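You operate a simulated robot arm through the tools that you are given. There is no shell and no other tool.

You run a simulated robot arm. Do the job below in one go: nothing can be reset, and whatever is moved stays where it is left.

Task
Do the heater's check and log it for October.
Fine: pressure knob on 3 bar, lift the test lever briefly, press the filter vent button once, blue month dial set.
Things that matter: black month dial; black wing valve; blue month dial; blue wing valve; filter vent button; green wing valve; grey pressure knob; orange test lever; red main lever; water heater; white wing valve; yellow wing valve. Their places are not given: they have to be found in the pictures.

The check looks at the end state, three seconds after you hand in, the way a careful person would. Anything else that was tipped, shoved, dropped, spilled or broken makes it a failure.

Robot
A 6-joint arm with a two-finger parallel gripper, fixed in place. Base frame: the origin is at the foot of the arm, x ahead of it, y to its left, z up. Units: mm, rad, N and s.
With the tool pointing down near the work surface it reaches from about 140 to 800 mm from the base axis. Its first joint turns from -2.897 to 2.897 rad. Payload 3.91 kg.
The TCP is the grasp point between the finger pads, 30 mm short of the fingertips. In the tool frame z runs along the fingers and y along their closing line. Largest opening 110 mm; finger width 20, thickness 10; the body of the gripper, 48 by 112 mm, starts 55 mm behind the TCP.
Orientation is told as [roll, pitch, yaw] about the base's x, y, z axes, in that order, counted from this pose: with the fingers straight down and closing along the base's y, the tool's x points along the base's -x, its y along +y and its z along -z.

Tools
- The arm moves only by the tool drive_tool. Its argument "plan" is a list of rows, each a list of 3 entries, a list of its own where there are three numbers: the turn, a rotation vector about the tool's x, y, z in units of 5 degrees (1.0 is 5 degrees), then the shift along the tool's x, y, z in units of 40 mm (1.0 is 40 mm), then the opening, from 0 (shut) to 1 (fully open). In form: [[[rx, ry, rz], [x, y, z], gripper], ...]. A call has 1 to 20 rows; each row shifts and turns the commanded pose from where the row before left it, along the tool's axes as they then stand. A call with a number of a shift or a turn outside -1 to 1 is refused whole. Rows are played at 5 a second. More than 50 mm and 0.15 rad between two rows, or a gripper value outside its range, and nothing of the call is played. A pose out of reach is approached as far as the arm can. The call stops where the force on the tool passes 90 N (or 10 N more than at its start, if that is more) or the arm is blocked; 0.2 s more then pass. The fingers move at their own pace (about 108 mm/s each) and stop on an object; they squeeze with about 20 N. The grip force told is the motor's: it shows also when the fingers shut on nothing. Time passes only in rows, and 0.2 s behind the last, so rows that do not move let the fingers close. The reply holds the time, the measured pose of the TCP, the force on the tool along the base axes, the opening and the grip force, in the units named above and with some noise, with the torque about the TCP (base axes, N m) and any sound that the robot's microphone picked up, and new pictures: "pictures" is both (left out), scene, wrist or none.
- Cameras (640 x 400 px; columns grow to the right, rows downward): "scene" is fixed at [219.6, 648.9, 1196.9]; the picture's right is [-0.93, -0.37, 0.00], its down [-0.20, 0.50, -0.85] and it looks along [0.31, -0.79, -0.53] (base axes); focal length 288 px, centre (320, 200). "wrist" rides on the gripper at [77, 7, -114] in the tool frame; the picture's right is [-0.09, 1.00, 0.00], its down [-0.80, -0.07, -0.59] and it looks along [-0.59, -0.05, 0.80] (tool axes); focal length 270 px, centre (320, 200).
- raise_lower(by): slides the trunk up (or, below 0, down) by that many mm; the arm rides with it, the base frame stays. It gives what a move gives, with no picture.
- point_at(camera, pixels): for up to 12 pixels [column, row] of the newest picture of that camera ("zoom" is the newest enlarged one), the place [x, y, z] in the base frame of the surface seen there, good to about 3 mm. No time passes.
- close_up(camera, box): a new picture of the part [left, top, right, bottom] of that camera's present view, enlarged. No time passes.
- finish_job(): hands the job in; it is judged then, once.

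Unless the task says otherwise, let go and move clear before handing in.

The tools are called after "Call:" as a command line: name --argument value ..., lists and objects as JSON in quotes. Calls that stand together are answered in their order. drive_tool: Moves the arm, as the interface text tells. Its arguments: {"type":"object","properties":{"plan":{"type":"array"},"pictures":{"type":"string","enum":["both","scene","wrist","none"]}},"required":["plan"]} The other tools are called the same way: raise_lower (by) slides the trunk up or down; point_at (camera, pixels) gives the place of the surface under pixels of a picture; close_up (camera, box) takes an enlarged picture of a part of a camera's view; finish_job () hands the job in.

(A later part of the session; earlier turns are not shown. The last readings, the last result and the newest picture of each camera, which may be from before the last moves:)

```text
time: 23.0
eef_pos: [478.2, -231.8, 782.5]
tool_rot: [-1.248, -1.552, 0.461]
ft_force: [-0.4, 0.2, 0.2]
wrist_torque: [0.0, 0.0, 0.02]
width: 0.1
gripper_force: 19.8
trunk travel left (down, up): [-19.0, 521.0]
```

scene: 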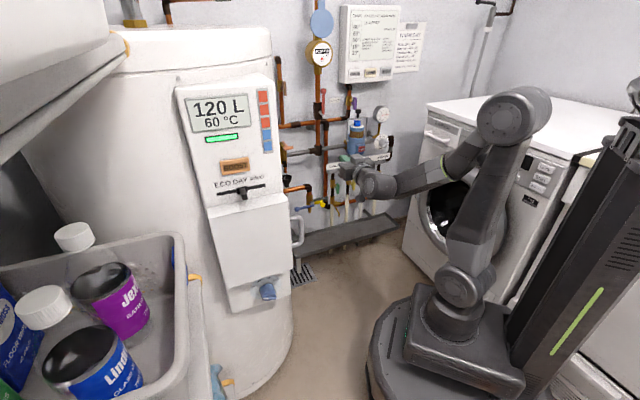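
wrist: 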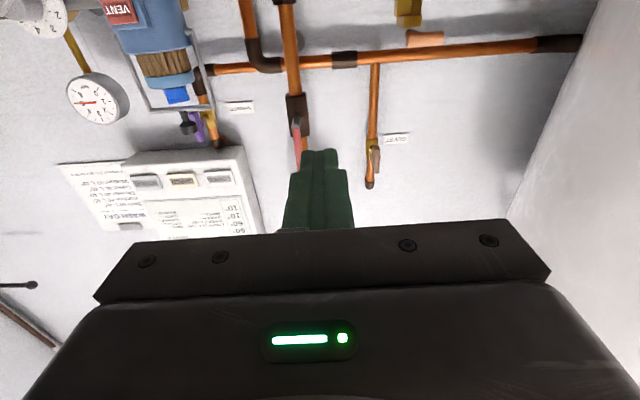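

The hand now faces the wall squarely (tool z≈(0.706,−0.708,0)). I'll locate the filter's parts, the black knob above it (358,111), and the knob and lever precisely.

Call:
close_up --camera "scene" --box '[336, 95, 400, 135]'

Call:
point_at --camera "scene" --pixels '[[358, 111], [358, 115], [357, 121], [353, 126], [349, 119], [366, 117], [350, 122], [381, 134], [372, 142], [386, 112], [323, 92], [280, 95]]'

Call:
point_at --camera "wrist" --pixels '[[185, 118], [188, 130], [176, 95], [120, 10], [210, 125], [425, 38], [415, 10], [30, 20], [95, 100], [375, 155], [240, 107], [150, 20]]'

Call:
close_up --camera "wrist" --box '[60, 0, 240, 140]'

```text
10.00 times, centred on (368, 115) of scene
```

zoom: 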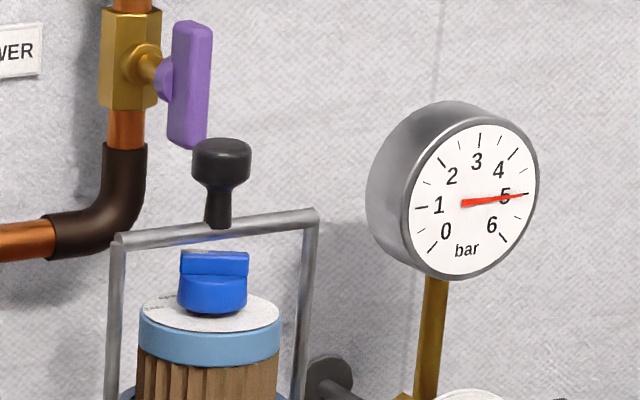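

```text
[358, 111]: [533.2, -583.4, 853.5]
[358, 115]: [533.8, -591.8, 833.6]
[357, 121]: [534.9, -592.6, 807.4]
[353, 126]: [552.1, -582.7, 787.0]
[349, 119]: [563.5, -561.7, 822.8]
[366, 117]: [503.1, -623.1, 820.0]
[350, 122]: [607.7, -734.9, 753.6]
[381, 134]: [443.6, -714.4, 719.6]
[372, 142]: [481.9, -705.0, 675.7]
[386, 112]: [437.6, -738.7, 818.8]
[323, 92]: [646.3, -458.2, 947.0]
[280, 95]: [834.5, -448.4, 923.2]
```

```text
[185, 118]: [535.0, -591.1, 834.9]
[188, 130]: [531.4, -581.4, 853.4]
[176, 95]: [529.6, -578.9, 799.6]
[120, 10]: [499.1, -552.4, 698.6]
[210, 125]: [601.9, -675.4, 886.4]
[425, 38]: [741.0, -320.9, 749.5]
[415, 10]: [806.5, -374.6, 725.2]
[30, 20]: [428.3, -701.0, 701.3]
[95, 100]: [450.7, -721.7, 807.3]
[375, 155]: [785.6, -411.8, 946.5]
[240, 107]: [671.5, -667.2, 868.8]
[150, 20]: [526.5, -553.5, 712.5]
```

```text
2.86 times, centred on (150, 70) of wrist
```

zoom: 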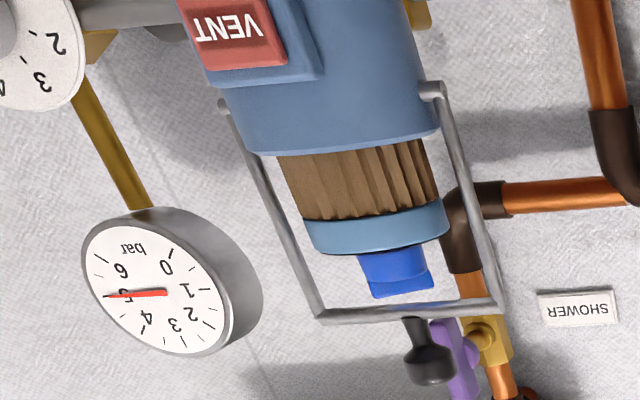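

The black knob at (533,−583,853) is only the bail's handle. Before swinging right to view the pressure knob from the front, I'll check the washer's position for clearance.

Call:
point_at --camera "scene" --pixels '[[430, 108], [428, 135], [407, 245], [440, 260], [455, 150], [440, 210], [470, 100], [400, 60], [300, 232], [380, 230], [310, 245], [60, 270]]'

Call:
point_at --camera "scene" --pixels '[[190, 250], [200, 300], [205, 340], [185, 240], [110, 60], [120, 40], [350, 280], [520, 240], [500, 120], [410, 180], [370, 185], [450, 270]]'

```text
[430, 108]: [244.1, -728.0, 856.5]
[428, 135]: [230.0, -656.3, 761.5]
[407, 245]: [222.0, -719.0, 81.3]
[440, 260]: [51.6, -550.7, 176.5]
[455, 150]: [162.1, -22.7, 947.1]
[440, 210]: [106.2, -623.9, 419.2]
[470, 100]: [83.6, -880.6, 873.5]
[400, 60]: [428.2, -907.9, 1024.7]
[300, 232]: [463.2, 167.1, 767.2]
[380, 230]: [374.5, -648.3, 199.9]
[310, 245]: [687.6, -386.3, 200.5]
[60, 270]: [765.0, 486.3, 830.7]
```

```text
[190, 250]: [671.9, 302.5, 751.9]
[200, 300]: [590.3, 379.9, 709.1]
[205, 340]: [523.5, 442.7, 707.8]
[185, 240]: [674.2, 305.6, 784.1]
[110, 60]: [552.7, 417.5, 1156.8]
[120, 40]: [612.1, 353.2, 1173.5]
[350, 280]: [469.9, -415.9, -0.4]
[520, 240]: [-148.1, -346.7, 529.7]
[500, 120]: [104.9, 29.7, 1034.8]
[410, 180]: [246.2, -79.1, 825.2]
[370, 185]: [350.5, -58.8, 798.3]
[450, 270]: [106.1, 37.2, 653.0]
```

Washer front is the plane u≈350 (to the right), well clear of the knob at u≈193. I'll move right and down to view the pressure knob from the front.

Call:
drive_tool --plan '[[[0, 0, 0], [0.4, -1, 0], 0], [[0, 0, 0], [0.6, -1, 0], 0], [[0, 0, 0], [0.6, -1, 0], 0], [[0, 0, 0], [0.6, -1, 0], 0], [[0, 0, 0], [0.6, -1, 0], 0], [[0, 0, 0], [0.6, -1, 0], 0], [[0, 0, 0], [0.6, -0.6, 0.5], 0], [[0, 0, 0], [0, 0, 0.5], 0], [[0, 0, 0], [0, 0, 0], 0]]'

```text
time: 25.0
eef_pos: [482.7, -254.7, 725.0]
tool_rot: [-1.181, -1.552, 0.385]
ft_force: [-0.6, 0.0, 0.0]
wrist_torque: [0.0, -0.02, 0.03]
width: 0.0
gripper_force: 20.2
out of reach, approached as far as the arm can: row 1, 2, 3, 4, 5, 6, 7, 8
trunk travel left (down, up): [-19.0, 521.0]
```

scene: 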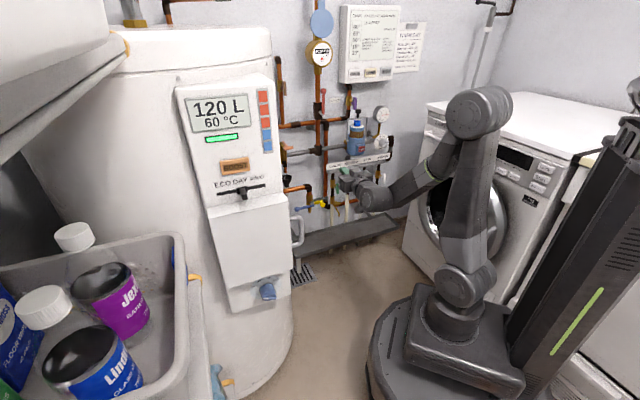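
wrist: 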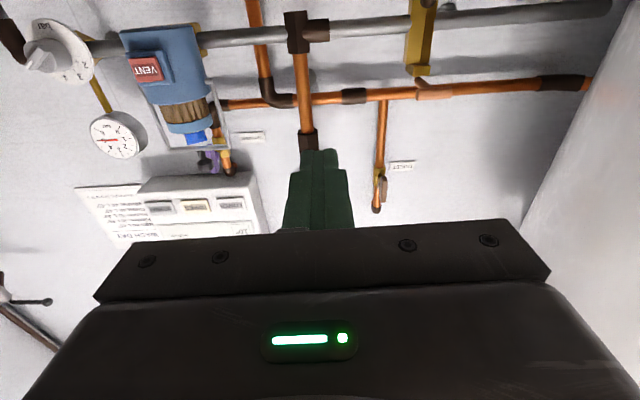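

The move was out of reach: the wrist bend is at its limit when low and close in. I'll measure the arm's own links (elbow (478,110), wrist (375,198), shoulder (465,285)) to understand the geometry.

Call:
point_at --camera "scene" --pixels '[[478, 110], [455, 130], [440, 155], [420, 175], [400, 190], [378, 198], [360, 190], [345, 180], [465, 290], [465, 240], [470, 190], [478, 150]]'

Call:
close_up --camera "scene" --box '[320, 70, 560, 350]'

```text
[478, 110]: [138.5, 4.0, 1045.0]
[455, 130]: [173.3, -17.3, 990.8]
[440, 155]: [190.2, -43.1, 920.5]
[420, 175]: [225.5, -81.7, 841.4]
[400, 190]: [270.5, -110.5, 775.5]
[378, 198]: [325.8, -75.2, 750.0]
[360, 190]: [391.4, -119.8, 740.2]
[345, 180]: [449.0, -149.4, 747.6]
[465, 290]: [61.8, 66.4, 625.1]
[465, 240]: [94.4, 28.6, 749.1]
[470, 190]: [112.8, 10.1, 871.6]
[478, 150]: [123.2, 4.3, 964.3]
```

```text
1.43 times, centred on (440, 210) of scene
```

zoom: 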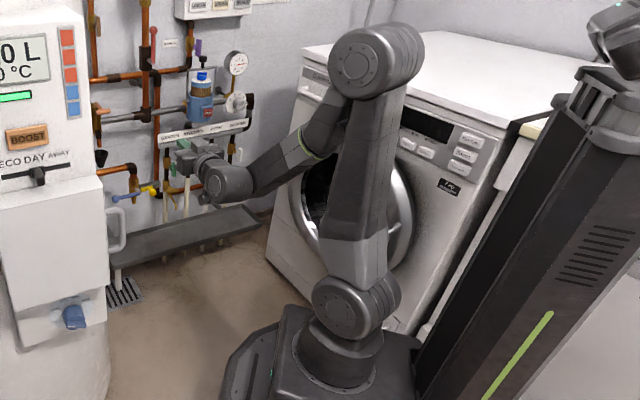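

The forearm slopes about −55° while the tool is level, so the wrist is bent near its limit; reaching farther out flattens the forearm. I'll advance 100 mm toward the wall (free space there) and then try sidestepping right.

Call:
drive_tool --plan '[[[0, 0, 0], [0, 0, 0.8], 0], [[0, 0, 0], [0, 0, 0.8], 0], [[0, 0, 0], [0, 0, 0.8], 0], [[0, 0, 0], [0, -0.8, 0], 0], [[0, 0, 0], [0, -0.8, 0], 0], [[0, 0, 0], [0, -0.8, 0], 0], [[0, 0, 0], [0, 0, 0], 0]]'

```text
time: 26.6
eef_pos: [549.0, -313.2, 739.8]
tool_rot: [-1.099, -1.549, 0.298]
ft_force: [0.6, -0.4, 0.7]
wrist_torque: [0.02, -0.02, -0.01]
width: 0.0
gripper_force: 20.5
out of reach, approached as far as the arm can: row 1, 2, 3, 4, 5, 6
trunk travel left (down, up): [-19.0, 521.0]
```

scene: 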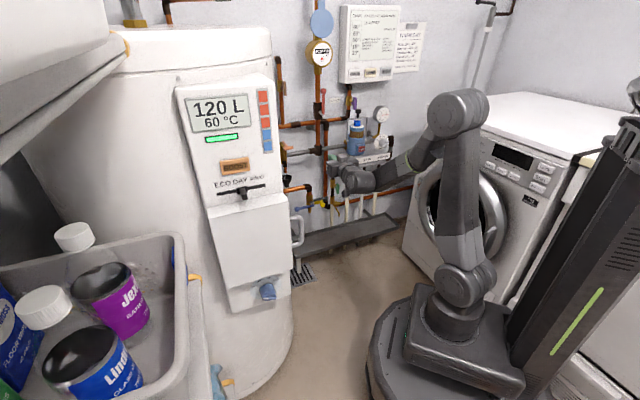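
wrist: 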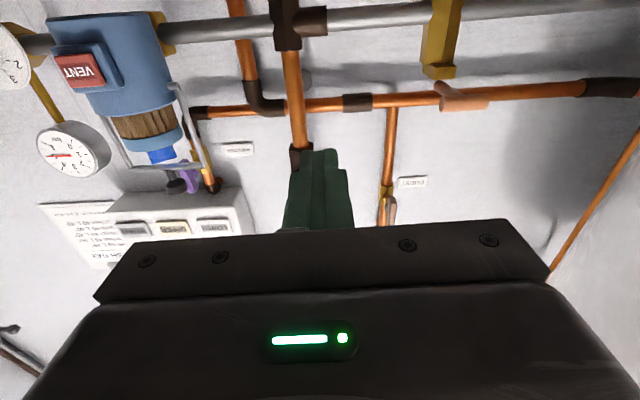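

Forward moved fine but rightward is refused, which suggests the forearm-roll joint is at its stop on this side; the test lever (left side) is reachable in this posture, so I'll do it first. Measuring the lever and the heater's near surface.

Call:
close_up --camera "wrist" --box '[380, 0, 540, 130]'

Call:
point_at --camera "wrist" --pixels '[[445, 103], [465, 103], [485, 103], [443, 92], [437, 83], [430, 72], [440, 40], [435, 10], [625, 160], [632, 100], [560, 290], [600, 250]]'

Call:
point_at --camera "scene" --pixels '[[284, 149], [287, 149], [292, 148], [285, 144], [283, 142], [283, 150], [280, 200], [288, 240], [285, 195], [270, 60]]'

Call:
close_up --camera "scene" --box '[272, 125, 320, 160]'

```text
3.08 times, centred on (460, 65) of wrist
```

zoom: 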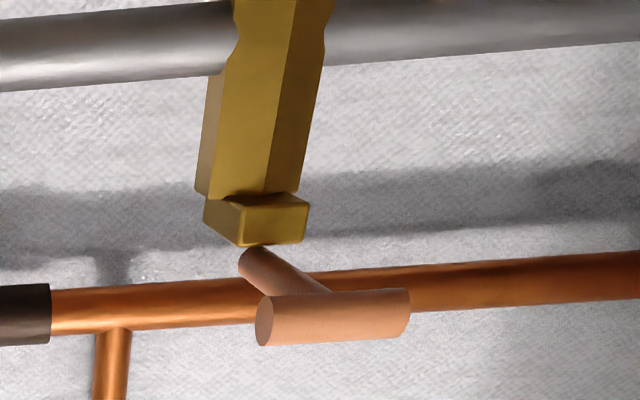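

```text
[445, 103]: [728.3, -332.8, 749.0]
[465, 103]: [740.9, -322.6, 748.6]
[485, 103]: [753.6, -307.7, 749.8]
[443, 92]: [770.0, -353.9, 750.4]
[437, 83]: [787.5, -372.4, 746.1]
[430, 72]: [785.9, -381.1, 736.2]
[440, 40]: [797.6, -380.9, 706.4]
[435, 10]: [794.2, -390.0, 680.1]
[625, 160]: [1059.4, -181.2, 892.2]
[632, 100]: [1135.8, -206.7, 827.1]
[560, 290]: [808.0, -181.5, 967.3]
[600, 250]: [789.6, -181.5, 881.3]
```

```text
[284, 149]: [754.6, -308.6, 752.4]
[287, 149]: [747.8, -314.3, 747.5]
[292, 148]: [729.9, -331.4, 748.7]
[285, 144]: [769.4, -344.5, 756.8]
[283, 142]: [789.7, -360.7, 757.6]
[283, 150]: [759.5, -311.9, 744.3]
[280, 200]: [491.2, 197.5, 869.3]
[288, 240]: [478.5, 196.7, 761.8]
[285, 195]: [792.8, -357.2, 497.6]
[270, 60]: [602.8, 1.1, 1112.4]
```

```text
11.43 times, centred on (296, 142) of scene
```

zoom: 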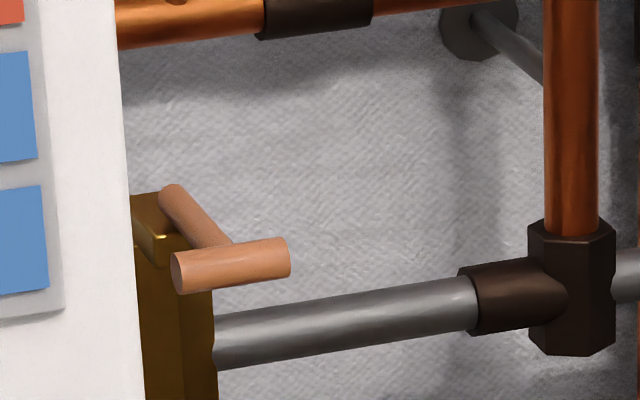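

The T-bar of the test lever spans u≈−280…−317 at n≈−757, z≈750, pivot near n≈−820. I'll sidestep left to u≈−299 and drop to z≈724, staying in front of it.

Call:
drive_tool --plan '[[[0, 0, 0], [0.1, 0.825, 0], 0], [[0, 0, 0], [0.1, 0.825, 0], 0], [[0, 0, 0], [0.1, 0.825, 0], 0], [[0, 0, 0], [0.1, 0.825, 0], 0], [[0, 0, 0], [0, 0, 0.6], 0], [[0, 0, 0], [0, 0, 0], 0]]'

```text
time: 28.0
eef_pos: [656.0, -235.6, 722.5]
tool_rot: [-1.238, -1.551, 0.447]
ft_force: [-0.4, -1.3, 0.2]
wrist_torque: [0.0, 0.02, 0.01]
width: 0.0
gripper_force: 20.6
trunk travel left (down, up): [-19.0, 521.0]
```

scene: 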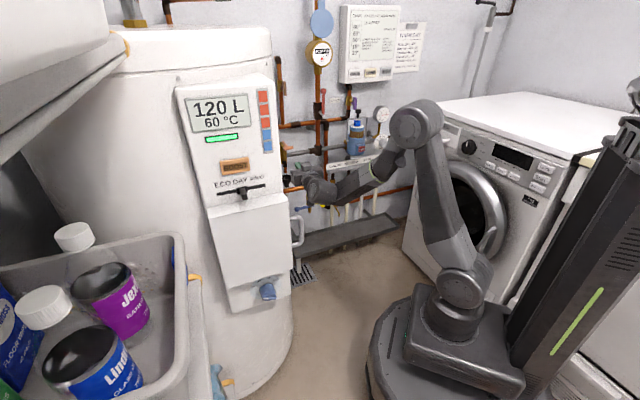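
wrist: 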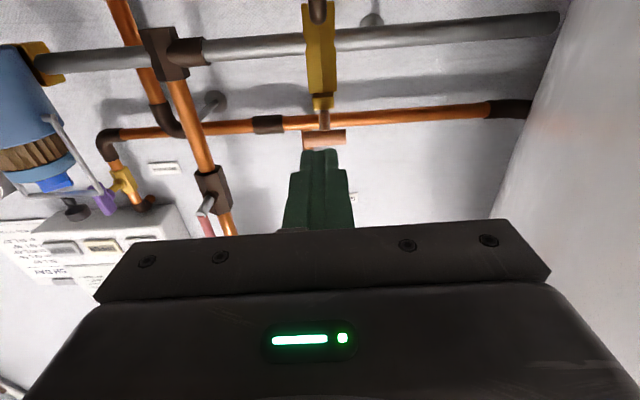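

Fingertips line up with the T-bar column (324,138) at u≈−297, below bar height. I'll advance 125 mm so the tips go under the bar.

Call:
drive_tool --plan '[[[0, 0, 0], [0, 0, 0.8], 0], [[0, 0, 0], [0, 0, 0.8], 0], [[0, 0, 0], [0, 0, 0.8], 0], [[0, 0, 0], [0, 0, 0.7], 0], [[0, 0, 0], [0, 0, 0], 0]]'

```text
time: 29.2
eef_pos: [743.6, -323.9, 721.4]
tool_rot: [-1.232, -1.552, 0.443]
ft_force: [-0.1, -0.6, -0.4]
wrist_torque: [-0.03, 0.0, -0.01]
width: 0.0
gripper_force: 19.7
trunk travel left (down, up): [-19.0, 521.0]
```

scene: 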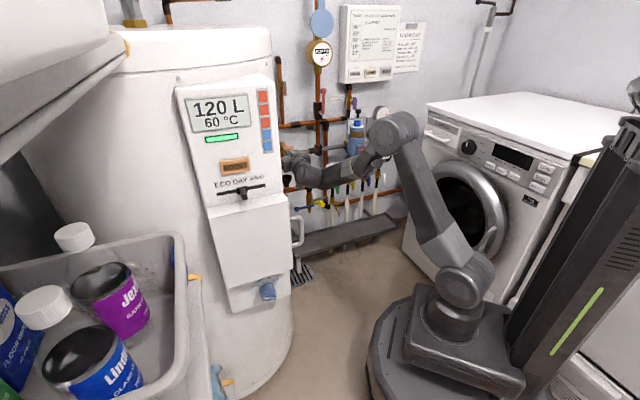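
wrist: 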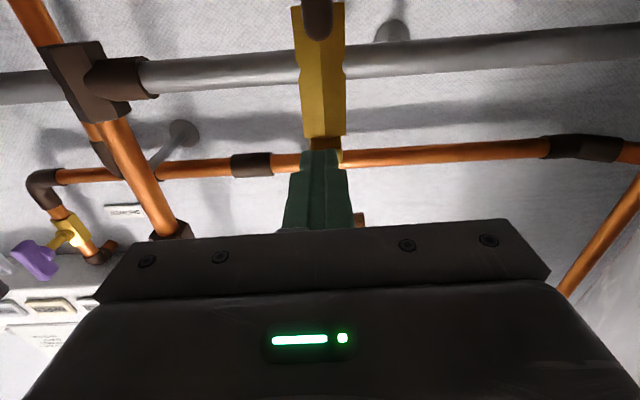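

The tips are under the T-bar (bar seen behind the fingers at (358,220)). I'll lift about 50 mm in small steps.

Call:
drive_tool --plan '[[[0, 0, 0], [-0.3, 0, 0], 0], [[0, 0, 0], [-0.25, 0, 0], 0], [[0, 0, 0], [-0.25, 0, 0.05], 0], [[0, 0, 0], [-0.25, 0, 0.05], 0], [[0, 0, 0], [-0.2, 0, 0.05], 0]]'

```text
time: 30.4
eef_pos: [749.3, -328.0, 765.4]
tool_rot: [-0.81, -1.542, 0.023]
ft_force: [-34.4, 15.0, -33.7]
wrist_torque: [0.74, 0.32, -0.07]
width: 0.0
gripper_force: 20.0
trunk travel left (down, up): [-19.0, 521.0]
```

scene: 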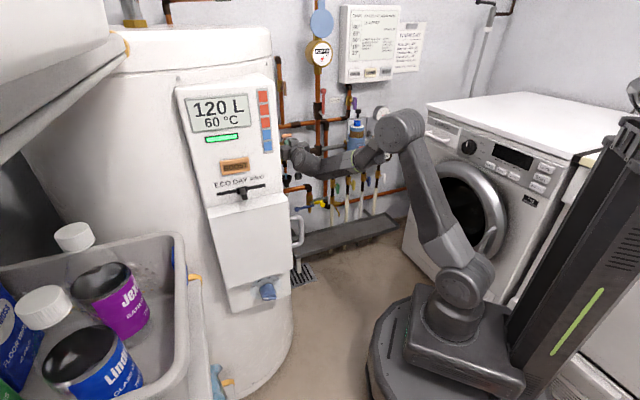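
wrist: 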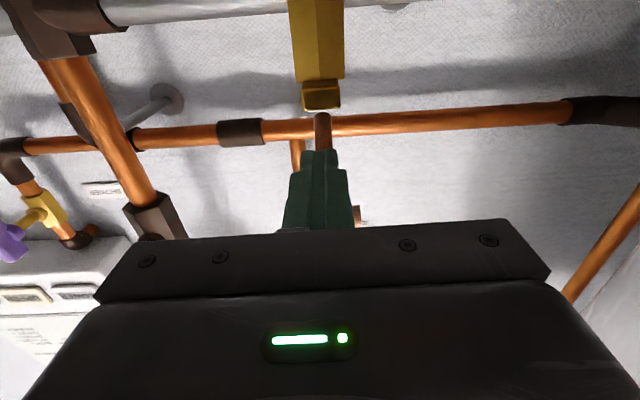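

The lever has risen (≈34 N reaction) but no sound was reported yet; I'll lift a little more to open it fully.

Call:
drive_tool --plan '[[[0, 0, 0], [-0.2, 0, 0.05], 0], [[0, 0, 0], [-0.2, 0, 0.05], 0]]'

Call:
close_up --camera "scene" --box '[272, 125, 320, 215]'

```text
time: 30.8
eef_pos: [750.6, -327.8, 762.2]
tool_rot: [-0.613, -1.525, -0.173]
ft_force: [-16.4, 10.2, -15.3]
wrist_torque: [0.22, 0.23, -0.17]
width: 0.0
gripper_force: 20.4
trunk travel left (down, up): [-19.0, 521.0]
stopped in row 2: the force on the tool passed its limit at 98 N (the readings are from after the stop); the commanded pose is now the measured one
```

scene: 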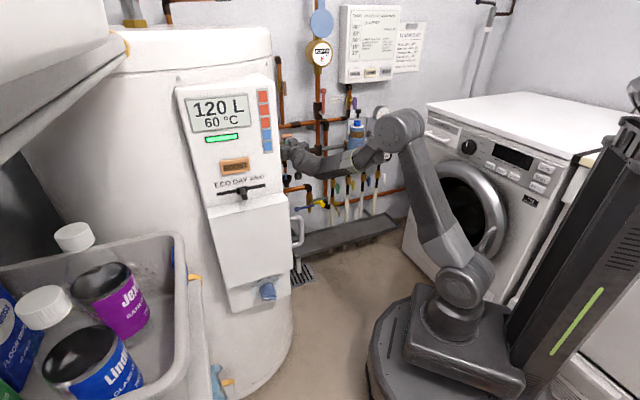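
wrist: 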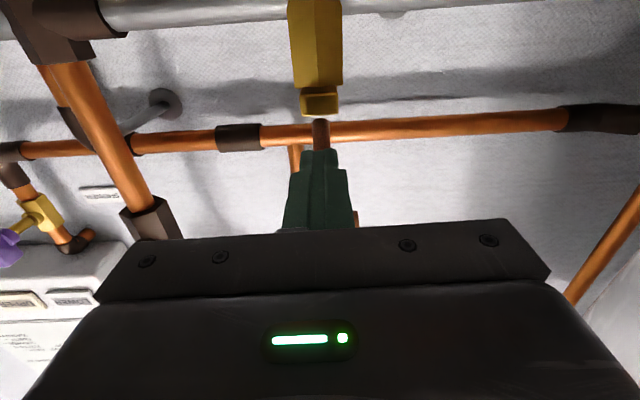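

```text
4.44 times, centred on (296, 170) of scene
```

zoom: 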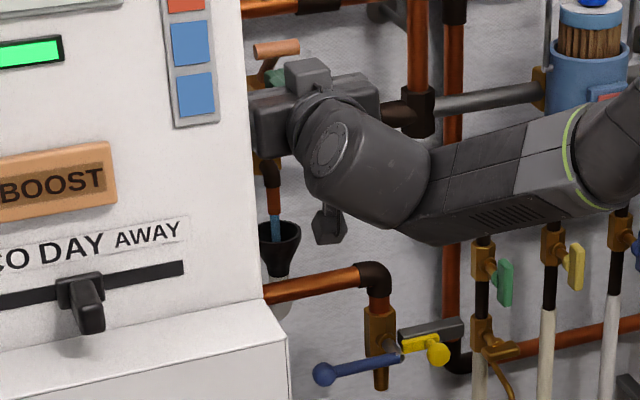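

Water is running blue into the funnel (close-up at (275,225)), so the test valve is open. I'll lower the fingers right away and see whether the lever springs back.

Call:
drive_tool --plan '[[[0, 0, 0], [0.4, 0, 0], 0], [[0, 0, 0], [0.4, 0, 0], 0], [[0, 0, 0], [0.4, 0, 0], 0]]'

Call:
close_up --camera "scene" --box '[272, 125, 320, 215]'

```text
time: 31.6
eef_pos: [748.5, -329.7, 719.4]
tool_rot: [-0.682, -1.533, -0.103]
ft_force: [-0.7, 0.3, 1.1]
wrist_torque: [0.06, 0.02, -0.02]
width: 0.0
gripper_force: 19.7
trunk travel left (down, up): [-19.0, 521.0]
```

scene: 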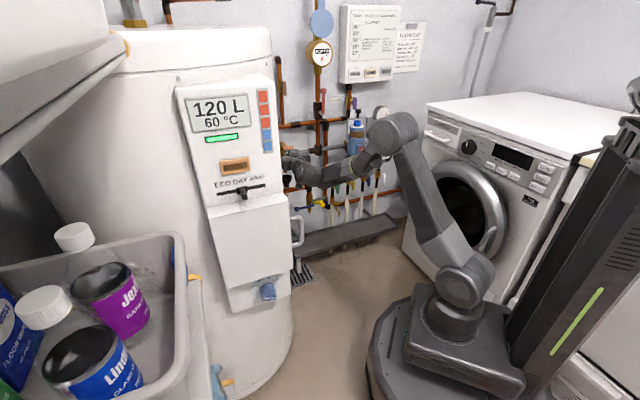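
wrist: 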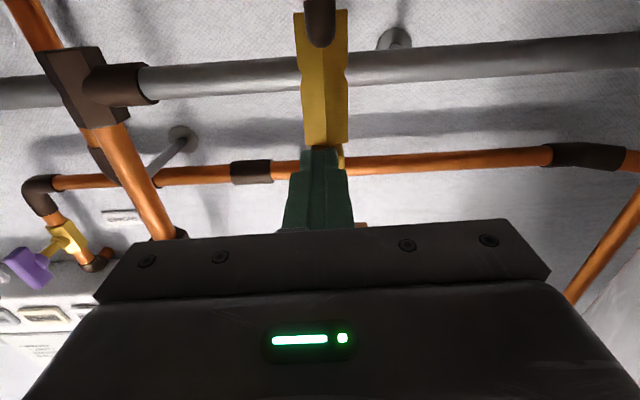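

```text
4.44 times, centred on (296, 170) of scene
```

zoom: 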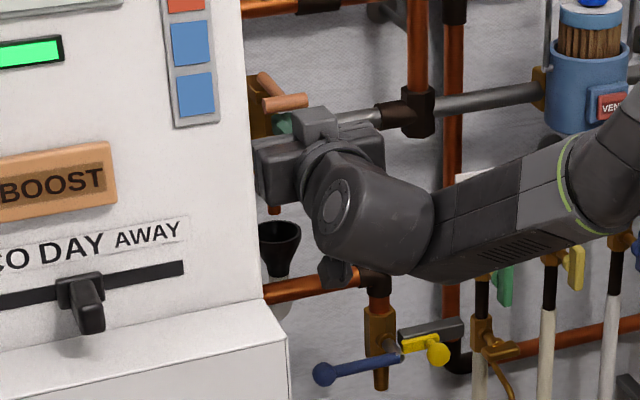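

The lever is back down and the water has stopped. I'll retract straight back from the lever, then pitch the hand downward while moving right to unwind the forearm roll.

Call:
drive_tool --plan '[[[0, 0, 0], [0, 0, -0.9], 0], [[0, 0, 0], [0, 0, -0.9], 0], [[0, 0, 0], [0, 0, -0.9], 0], [[0, 0, 0], [0, 0, -0.9], 0], [[0, 1, 0], [0, 0, 0], 0], [[0, 1, 0], [0, 0, 0], 0], [[0, 1, 0], [0, 0, 0], 0], [[0, 1, 0], [0, 0, 0], 0], [[0, 1, 0], [0, 0, 0], 0], [[0, 1, 0], [0, 0, 0], 0], [[0, 1, 0], [0, -0.5, 0], 0], [[0, 1, 0], [0, -0.5, 0], 0], [[0, 1, 0], [0, -0.5, 0], 0], [[0, 1, 0], [0, -0.5, 0], 0], [[0, 1, 0], [0, -0.5, 0], 0], [[0, 1, 0], [0, -0.5, 0], 0], [[0, 0, 0], [0, 0, 0], 0]]'

```text
time: 35.2
eef_pos: [559.9, -312.2, 724.5]
tool_rot: [-0.026, -0.492, -0.77]
ft_force: [0.3, -0.4, -0.4]
wrist_torque: [0.01, 0.02, -0.04]
width: 0.0
gripper_force: 19.9
trunk travel left (down, up): [-19.0, 521.0]
```

scene: 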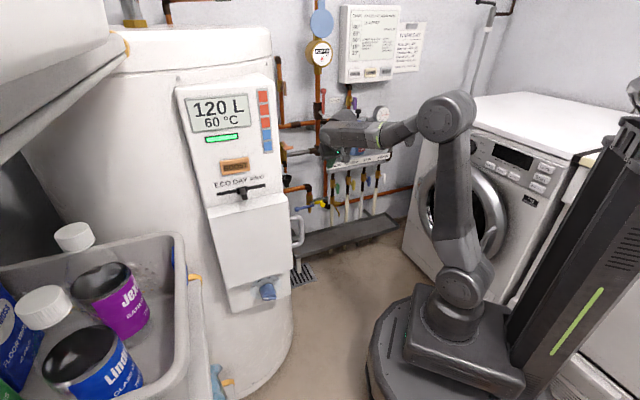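
wrist: 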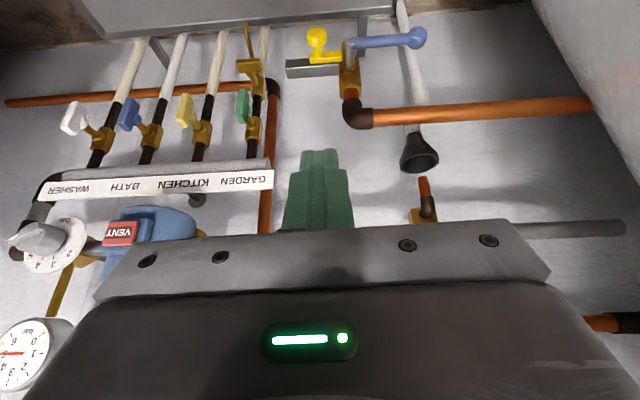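

Hand is pitched ~28° off vertical. I'll finish pointing it straight down, move right to about (325,−467,760), and yaw to −30° to prepare a left-hand roll.

Call:
drive_tool --plan '[[[0, 0.94, 0], [0, 0, 0], 0], [[0, 0.94, 0], [0, 0, 0], 0], [[0, 0.94, 0], [0, 0, 0], 0], [[0, 0.94, 0], [0, 0, 0], 0], [[0, 0.94, 0], [0, 0, 0], 0], [[0, 0.94, 0], [0, 0, 0], 0], [[0, 0, 0], [0.175, -0.86, -0.11], 0], [[0, 0, 0], [0.175, -0.86, -0.11], 0], [[0, 0, 0], [0.175, -0.86, -0.11], 0], [[0, 0, 0], [0.175, -0.86, -0.11], 0], [[0, 0, 0], [0.175, -0.86, -0.11], 0], [[0, 0, 0], [0.175, -0.86, -0.11], 0], [[0, 0, 0], [0.175, -0.86, -0.11], 0], [[0, 0, 0], [0.175, -0.86, -0.11], 0], [[0, 0, -1], [0, 0, 0], 0], [[0, 0, -1], [0, 0, 0], 0], [[0, 0, -1], [0, 0, 0], 0]]'

```text
time: 38.8
eef_pos: [329.0, -466.3, 768.3]
tool_rot: [-0.025, 0.005, -0.522]
ft_force: [-0.3, -0.5, -0.6]
wrist_torque: [0.0, 0.02, -0.03]
width: 0.0
gripper_force: 19.8
trunk travel left (down, up): [-19.0, 521.0]
```

scene: 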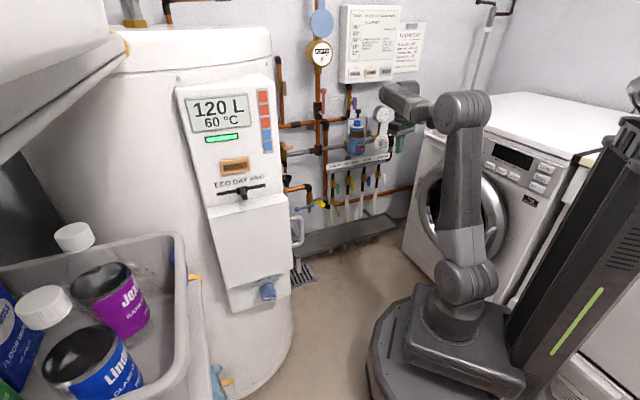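
wrist: 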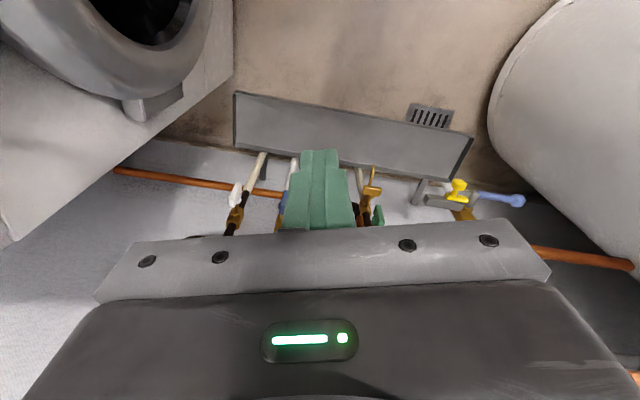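

Now straight down with yaw −30°. I'll roll the hand about the slanted axis (halfway between down and forward), 90° first, and check that it's followed.

Call:
drive_tool --plan '[[[-0.707, 0, 0.707], [0, 0, 0], 0], [[-0.707, 0, 0.707], [0, 0, 0], 0], [[-0.707, 0, 0.707], [0, 0, 0], 0], [[-0.707, 0, 0.707], [0, 0, 0], 0], [[-0.707, 0, 0.707], [0, 0, 0], 0], [[-0.707, 0, 0.707], [0, 0, 0], 0], [[-0.707, 0, 0.707], [0, 0, 0], 0], [[-0.707, 0, 0.707], [0, 0, 0], 0], [[-0.707, 0, 0.707], [0, 0, 0], 0], [[-0.707, 0, 0.707], [0, 0, 0], 0], [[-0.707, 0, 0.707], [0, 0, 0], 0], [[-0.707, 0, 0.707], [0, 0, 0], 0], [[-0.707, 0, 0.707], [0, 0, 0], 0], [[-0.707, 0, 0.707], [0, 0, 0], 0], [[-0.707, 0, 0.707], [0, 0, 0], 0], [[-0.707, 0, 0.707], [0, 0, 0], 0], [[-0.707, 0, 0.707], [0, 0, 0], 0], [[-0.707, 0, 0.707], [0, 0, 0], 0]]'

```text
time: 42.6
eef_pos: [327.3, -465.1, 768.1]
tool_rot: [0.935, 0.506, -1.489]
ft_force: [0.5, 0.0, 0.1]
wrist_torque: [0.0, -0.03, -0.01]
width: 0.0
gripper_force: 19.8
trunk travel left (down, up): [-19.0, 521.0]
```

scene: 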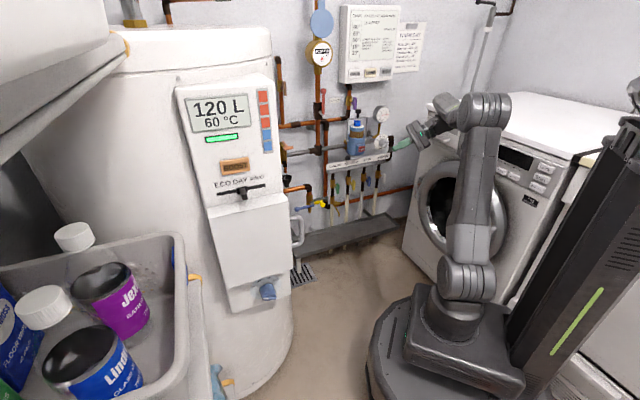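
wrist: 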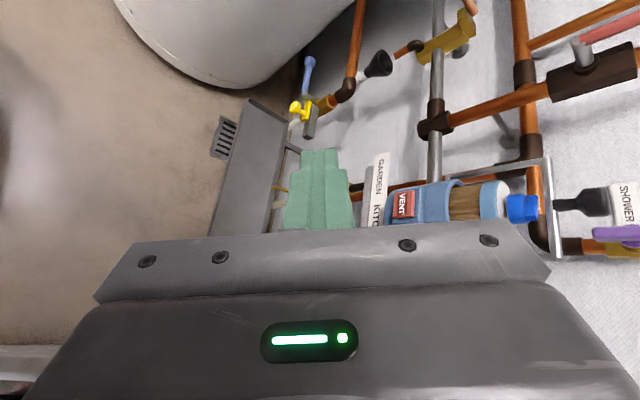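

The roll works cleanly. I'll complete the second 90°.

Call:
drive_tool --plan '[[[-0.707, 0, 0.707], [0, 0, 0], 0], [[-0.707, 0, 0.707], [0, 0, 0], 0], [[-0.707, 0, 0.707], [0, 0, 0], 0], [[-0.707, 0, 0.707], [0, 0, 0], 0], [[-0.707, 0, 0.707], [0, 0, 0], 0], [[-0.707, 0, 0.707], [0, 0, 0], 0], [[-0.707, 0, 0.707], [0, 0, 0], 0], [[-0.707, 0, 0.707], [0, 0, 0], 0], [[-0.707, 0, 0.707], [0, 0, 0], 0], [[-0.707, 0, 0.707], [0, 0, 0], 0], [[-0.707, 0, 0.707], [0, 0, 0], 0], [[-0.707, 0, 0.707], [0, 0, 0], 0], [[-0.707, 0, 0.707], [0, 0, 0], 0], [[-0.707, 0, 0.707], [0, 0, 0], 0], [[-0.707, 0, 0.707], [0, 0, 0], 0], [[-0.707, 0, 0.707], [0, 0, 0], 0], [[-0.707, 0, 0.707], [0, 0, 0], 0], [[-0.707, 0, 0.707], [0, 0, 0], 0]]'

```text
time: 46.4
eef_pos: [329.4, -466.2, 767.8]
tool_rot: [1.351, 1.546, -2.312]
ft_force: [0.6, -0.5, 0.6]
wrist_torque: [-0.01, -0.03, 0.01]
width: 0.0
gripper_force: 20.1
trunk travel left (down, up): [-19.0, 521.0]
```

scene: 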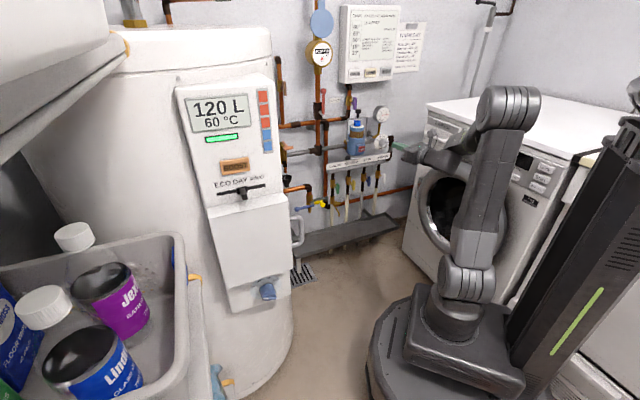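
wrist: 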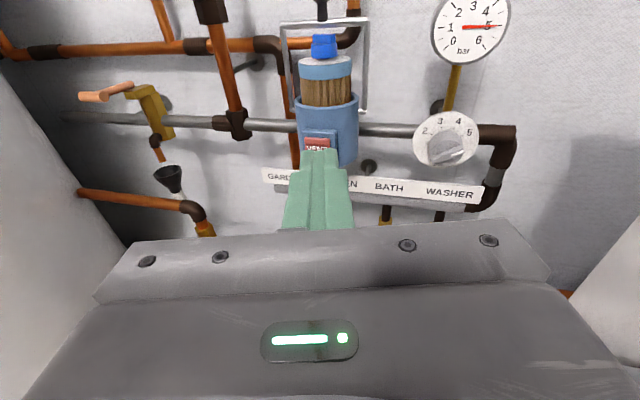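

Now the wrist view is upright with everything facing me: filter at (327,100), knob at (445,140). I'll enlarge the knob, gauge and filter and measure them.

Call:
close_up --camera "wrist" --box '[400, 90, 500, 190]'

Call:
close_up --camera "wrist" --box '[275, 0, 385, 160]'

Call:
point_at --camera "wrist" --pixels '[[445, 140], [447, 113], [417, 140], [480, 140], [445, 163], [432, 150], [450, 158], [460, 140], [317, 142], [310, 142], [324, 143], [425, 120]]'

```text
4.00 times, centred on (450, 140) of wrist
```

zoom: 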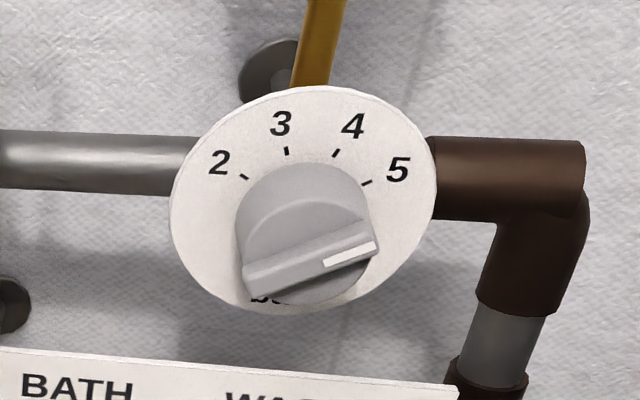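

```text
2.50 times, centred on (330, 80) of wrist
```

zoom: 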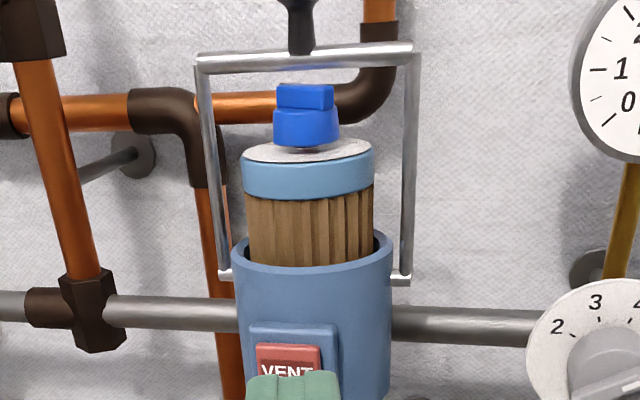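

```text
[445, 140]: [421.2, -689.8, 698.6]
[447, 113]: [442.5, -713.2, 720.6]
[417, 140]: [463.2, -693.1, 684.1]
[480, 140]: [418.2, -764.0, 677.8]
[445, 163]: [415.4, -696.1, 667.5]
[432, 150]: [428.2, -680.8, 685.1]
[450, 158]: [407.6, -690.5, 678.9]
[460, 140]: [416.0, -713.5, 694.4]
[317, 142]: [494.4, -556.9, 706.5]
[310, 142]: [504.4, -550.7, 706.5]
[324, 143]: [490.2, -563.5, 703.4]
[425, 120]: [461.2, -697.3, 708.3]
```

I'll measure the dial's edges and tick marks to get its centre and the angles of 3 and 5, plus the vent button's outline.

Call:
point_at --camera "wrist" --pixels '[[431, 134.2], [441.8, 127.8], [454, 128.2], [461.8, 135.7], [414, 143], [477.5, 135], [448.7, 112.5], [428, 162], [435, 158.5], [461, 150.5], [433, 156], [458, 153]]'

Call:
close_up --camera "wrist" --box '[420, 120, 476, 155]'

```text
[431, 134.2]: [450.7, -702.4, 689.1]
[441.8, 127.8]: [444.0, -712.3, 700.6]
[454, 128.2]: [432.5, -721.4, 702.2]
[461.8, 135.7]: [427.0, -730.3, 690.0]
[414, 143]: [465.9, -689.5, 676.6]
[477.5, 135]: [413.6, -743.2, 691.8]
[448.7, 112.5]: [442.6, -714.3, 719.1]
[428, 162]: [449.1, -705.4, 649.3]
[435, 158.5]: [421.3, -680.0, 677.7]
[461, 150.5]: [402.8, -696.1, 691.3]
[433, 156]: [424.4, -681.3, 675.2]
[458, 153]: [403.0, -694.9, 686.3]
```

```text
11.43 times, centred on (448, 138) of wrist
```

zoom: 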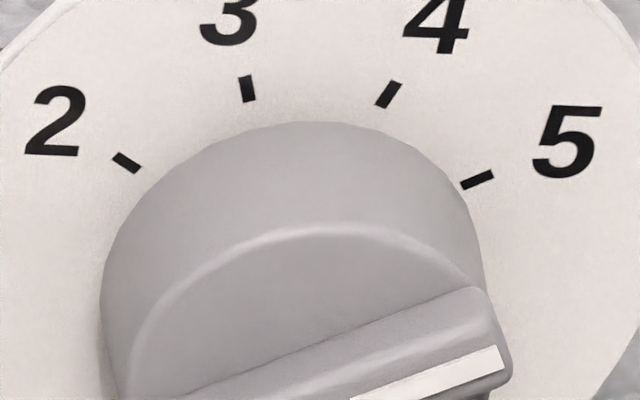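

Dial centre is u≈196, z≈680 (plate n≈−817, knob face n≈−786, bar front n≈−777), bar at +60° pointing at 5, and 3 is at −20°. I'll move in front of it, turning square to the wall.

Call:
drive_tool --plan '[[[-0.5, 0, 0], [-0.365, 0.486, 0.514], 0], [[-0.5, 0, 0], [-0.365, 0.486, 0.514], 0], [[-0.5, 0, 0], [-0.365, 0.486, 0.514], 0], [[-0.5, 0, 0], [-0.365, 0.486, 0.514], 0], [[-0.5, 0, 0], [-0.365, 0.486, 0.514], 0.3], [[-0.5, 0, 0], [-0.365, 0.486, 0.514], 0.3], [[0, 0, 0], [0, 0, 0], 0.3]]'

```text
time: 48.0
eef_pos: [355.3, -634.6, 683.4]
tool_rot: [1.644, 1.542, -2.28]
ft_force: [-0.7, 0.6, -0.2]
wrist_torque: [-0.01, -0.01, 0.0]
width: 33.0
gripper_force: 0.1
trunk travel left (down, up): [-19.0, 521.0]
```

scene: 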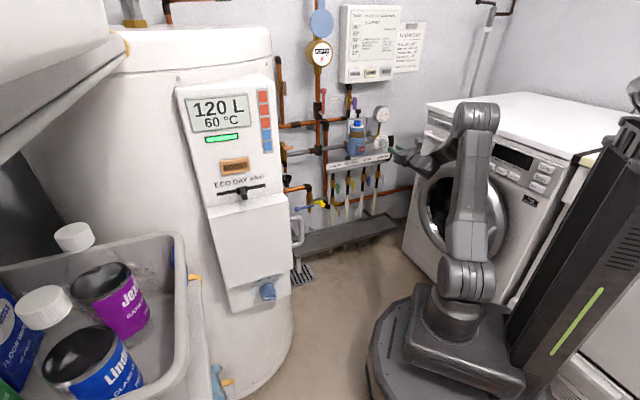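
wrist: 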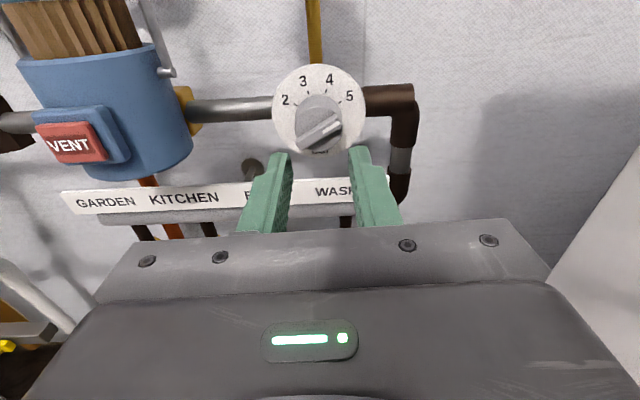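

Squared up and centred within 3 mm. I'll roll the gripper +60° to match the bar and correct the height.

Call:
drive_tool --plan '[[[0, 0, 1], [-0.07, -0.03, 0], 0.3], [[0, 0, 1], [0, 0, 0], 0.3], [[0, 0, 1], [0, 0, 0], 0.3], [[0, 0, 1], [0, 0, 0], 0.3], [[0, 0, 1], [0, 0, 0], 0.3], [[0, 0, 1], [0, 0, 0], 0.3], [[0, 0, 1], [0, 0, 0], 0.3], [[0, 0, 1], [0, 0, 0], 0.3], [[0, 0, 1], [0, 0, 0], 0.3], [[0, 0, 1], [0, 0, 0], 0.3], [[0, 0, 1], [0, 0, 0], 0.3], [[0, 0, 1], [0, 0, 0], 0.3], [[0, 0, 0], [0, 0, 0.5], 0.3]]'

```text
time: 50.8
eef_pos: [373.1, -647.0, 678.7]
tool_rot: [-1.573, 0.55, 0.786]
ft_force: [-0.1, 0.3, 0.0]
wrist_torque: [0.05, 0.01, 0.01]
width: 33.0
gripper_force: 0.1
trunk travel left (down, up): [-19.0, 521.0]
```

scene: 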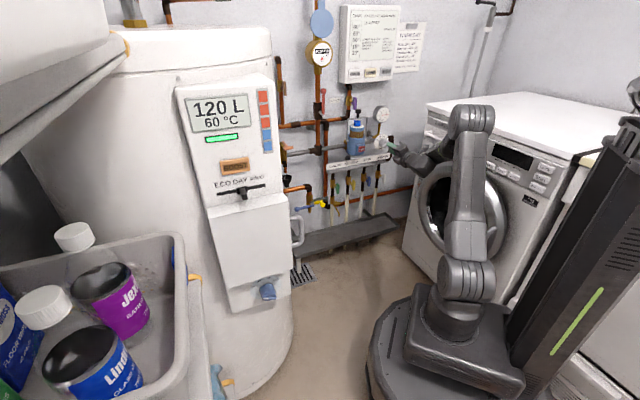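
wrist: 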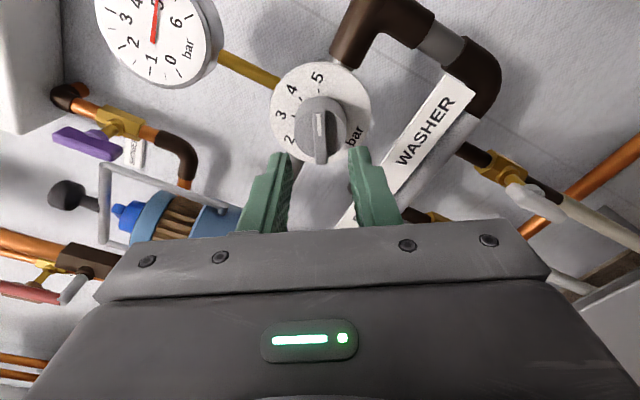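

The bar is vertical in view between the fingertips (318,135). I'll advance 32 mm so the tips straddle the bar, then close on it.

Call:
drive_tool --plan '[[[0, 0, 0], [0.076, 0, 0.4], 0.3], [[0, 0, 0], [0, 0, 0.4], 0.3], [[0, 0, 0], [0, 0, 0], 0.3], [[0, 0, 0], [0, 0, 0], 0], [[0, 0, 0], [0, 0, 0], 0]]'

```text
time: 52.0
eef_pos: [392.6, -673.5, 681.4]
tool_rot: [-1.571, 0.552, 0.789]
ft_force: [1.1, -3.1, -0.5]
wrist_torque: [0.11, 0.12, 0.07]
width: 8.8
gripper_force: 45.1
trunk travel left (down, up): [-19.0, 521.0]
```

scene: 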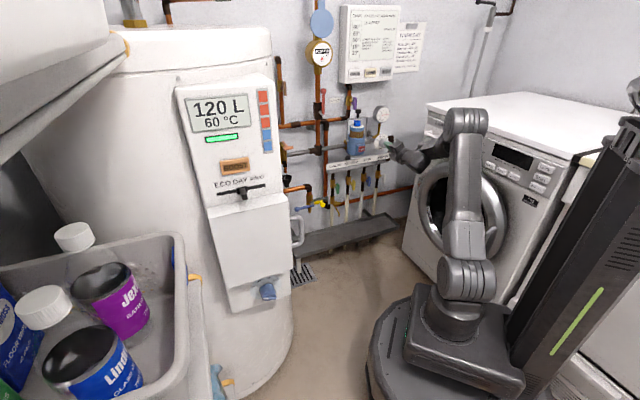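
wrist: 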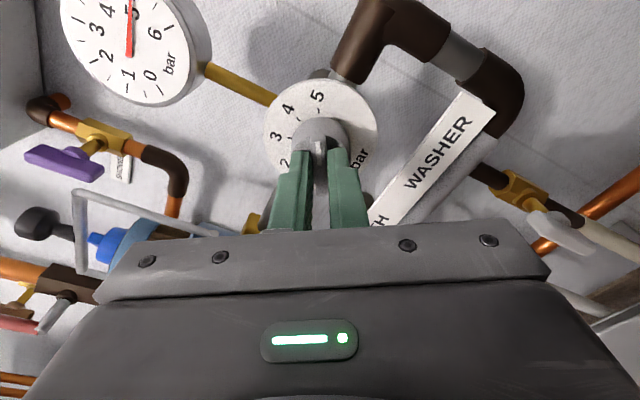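

The bar is gripped (width 8.8 mm) with low forces. I'll turn −40° first and check forces and pointer.

Call:
drive_tool --plan '[[[0, 0, -1], [0, 0, 0], 0], [[0, 0, -1], [0, 0, 0], 0], [[0, 0, -1], [0, 0, 0], 0], [[0, 0, -1], [0, 0, 0], 0], [[0, 0, -1], [0, 0, 0], 0], [[0, 0, -1], [0, 0, 0], 0], [[0, 0, -1], [0, 0, 0], 0], [[0, 0, -1], [0, 0, 0], 0]]'

```text
time: 53.8
eef_pos: [394.7, -672.8, 682.9]
tool_rot: [-1.585, 1.251, 0.776]
ft_force: [13.9, -12.2, 14.5]
wrist_torque: [0.34, 0.31, 0.19]
width: 9.2
gripper_force: 44.6
trunk travel left (down, up): [-19.0, 521.0]
```

scene: 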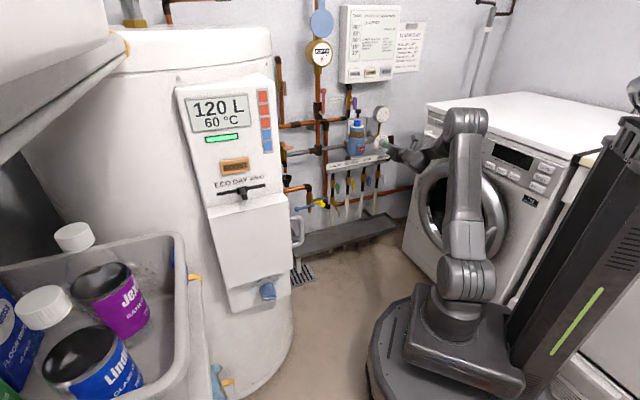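
wrist: 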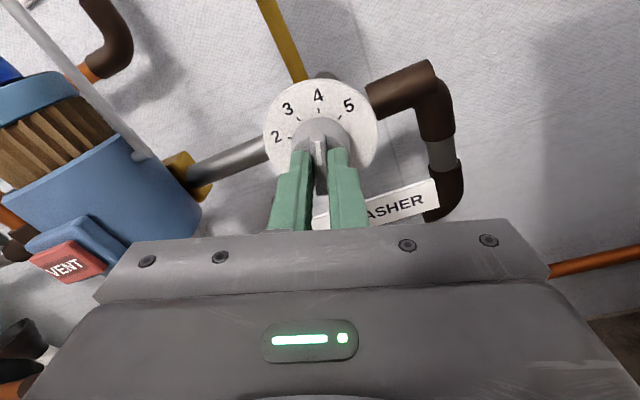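

The pointer now lines up with 4. I'll continue another −40° to 3, with a slight height relief.

Call:
drive_tool --plan '[[[0, 0, -1], [0.03, 0, 0], 0], [[0, 0, -1], [0, 0, 0], 0], [[0, 0, -1], [0, 0, 0], 0], [[0, 0, -1], [0, 0, 0], 0], [[0, 0, -1], [0, 0, 0], 0], [[0, 0, -1], [0, 0, 0], 0], [[0, 0, -1], [0, 0, 0], 0], [[0, 0, -1], [0, 0, 0], 0], [[0, 0, 0], [0, 0, 0], 0]]'

Call:
close_up --camera "wrist" --box '[240, 0, 480, 180]'

Call:
close_up --camera "scene" --box '[364, 100, 412, 155]'

```text
time: 55.8
eef_pos: [395.9, -669.7, 682.5]
tool_rot: [1.574, 1.193, -2.346]
ft_force: [20.4, 18.2, 4.4]
wrist_torque: [-0.15, -0.25, 0.67]
width: 8.5
gripper_force: 45.2
trunk travel left (down, up): [-19.0, 521.0]
```

scene: 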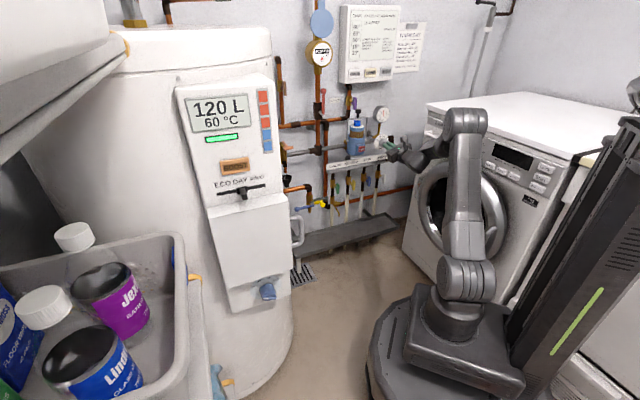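
wrist: 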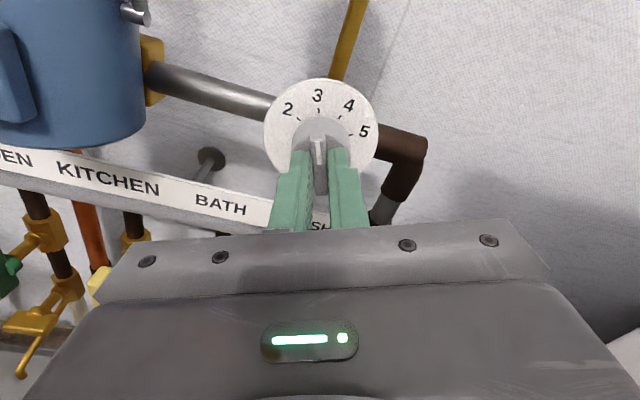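

```text
2.22 times, centred on (360, 90) of wrist
```

zoom: 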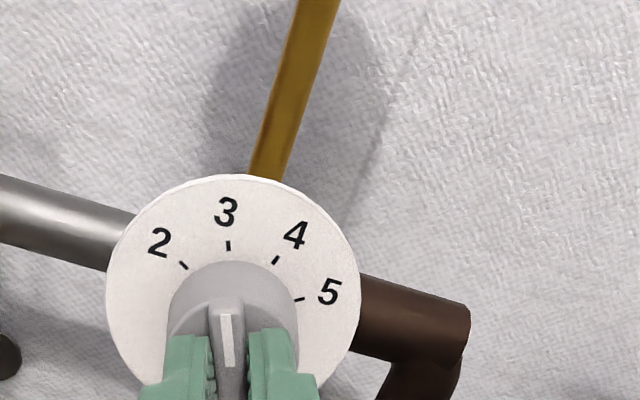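

```text
7.27 times, centred on (388, 128) of scene
```

zoom: 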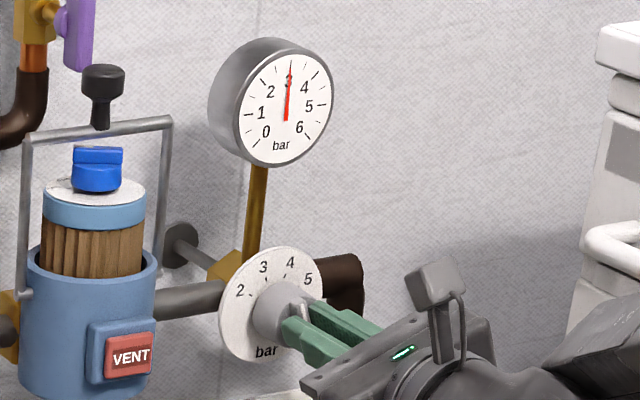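

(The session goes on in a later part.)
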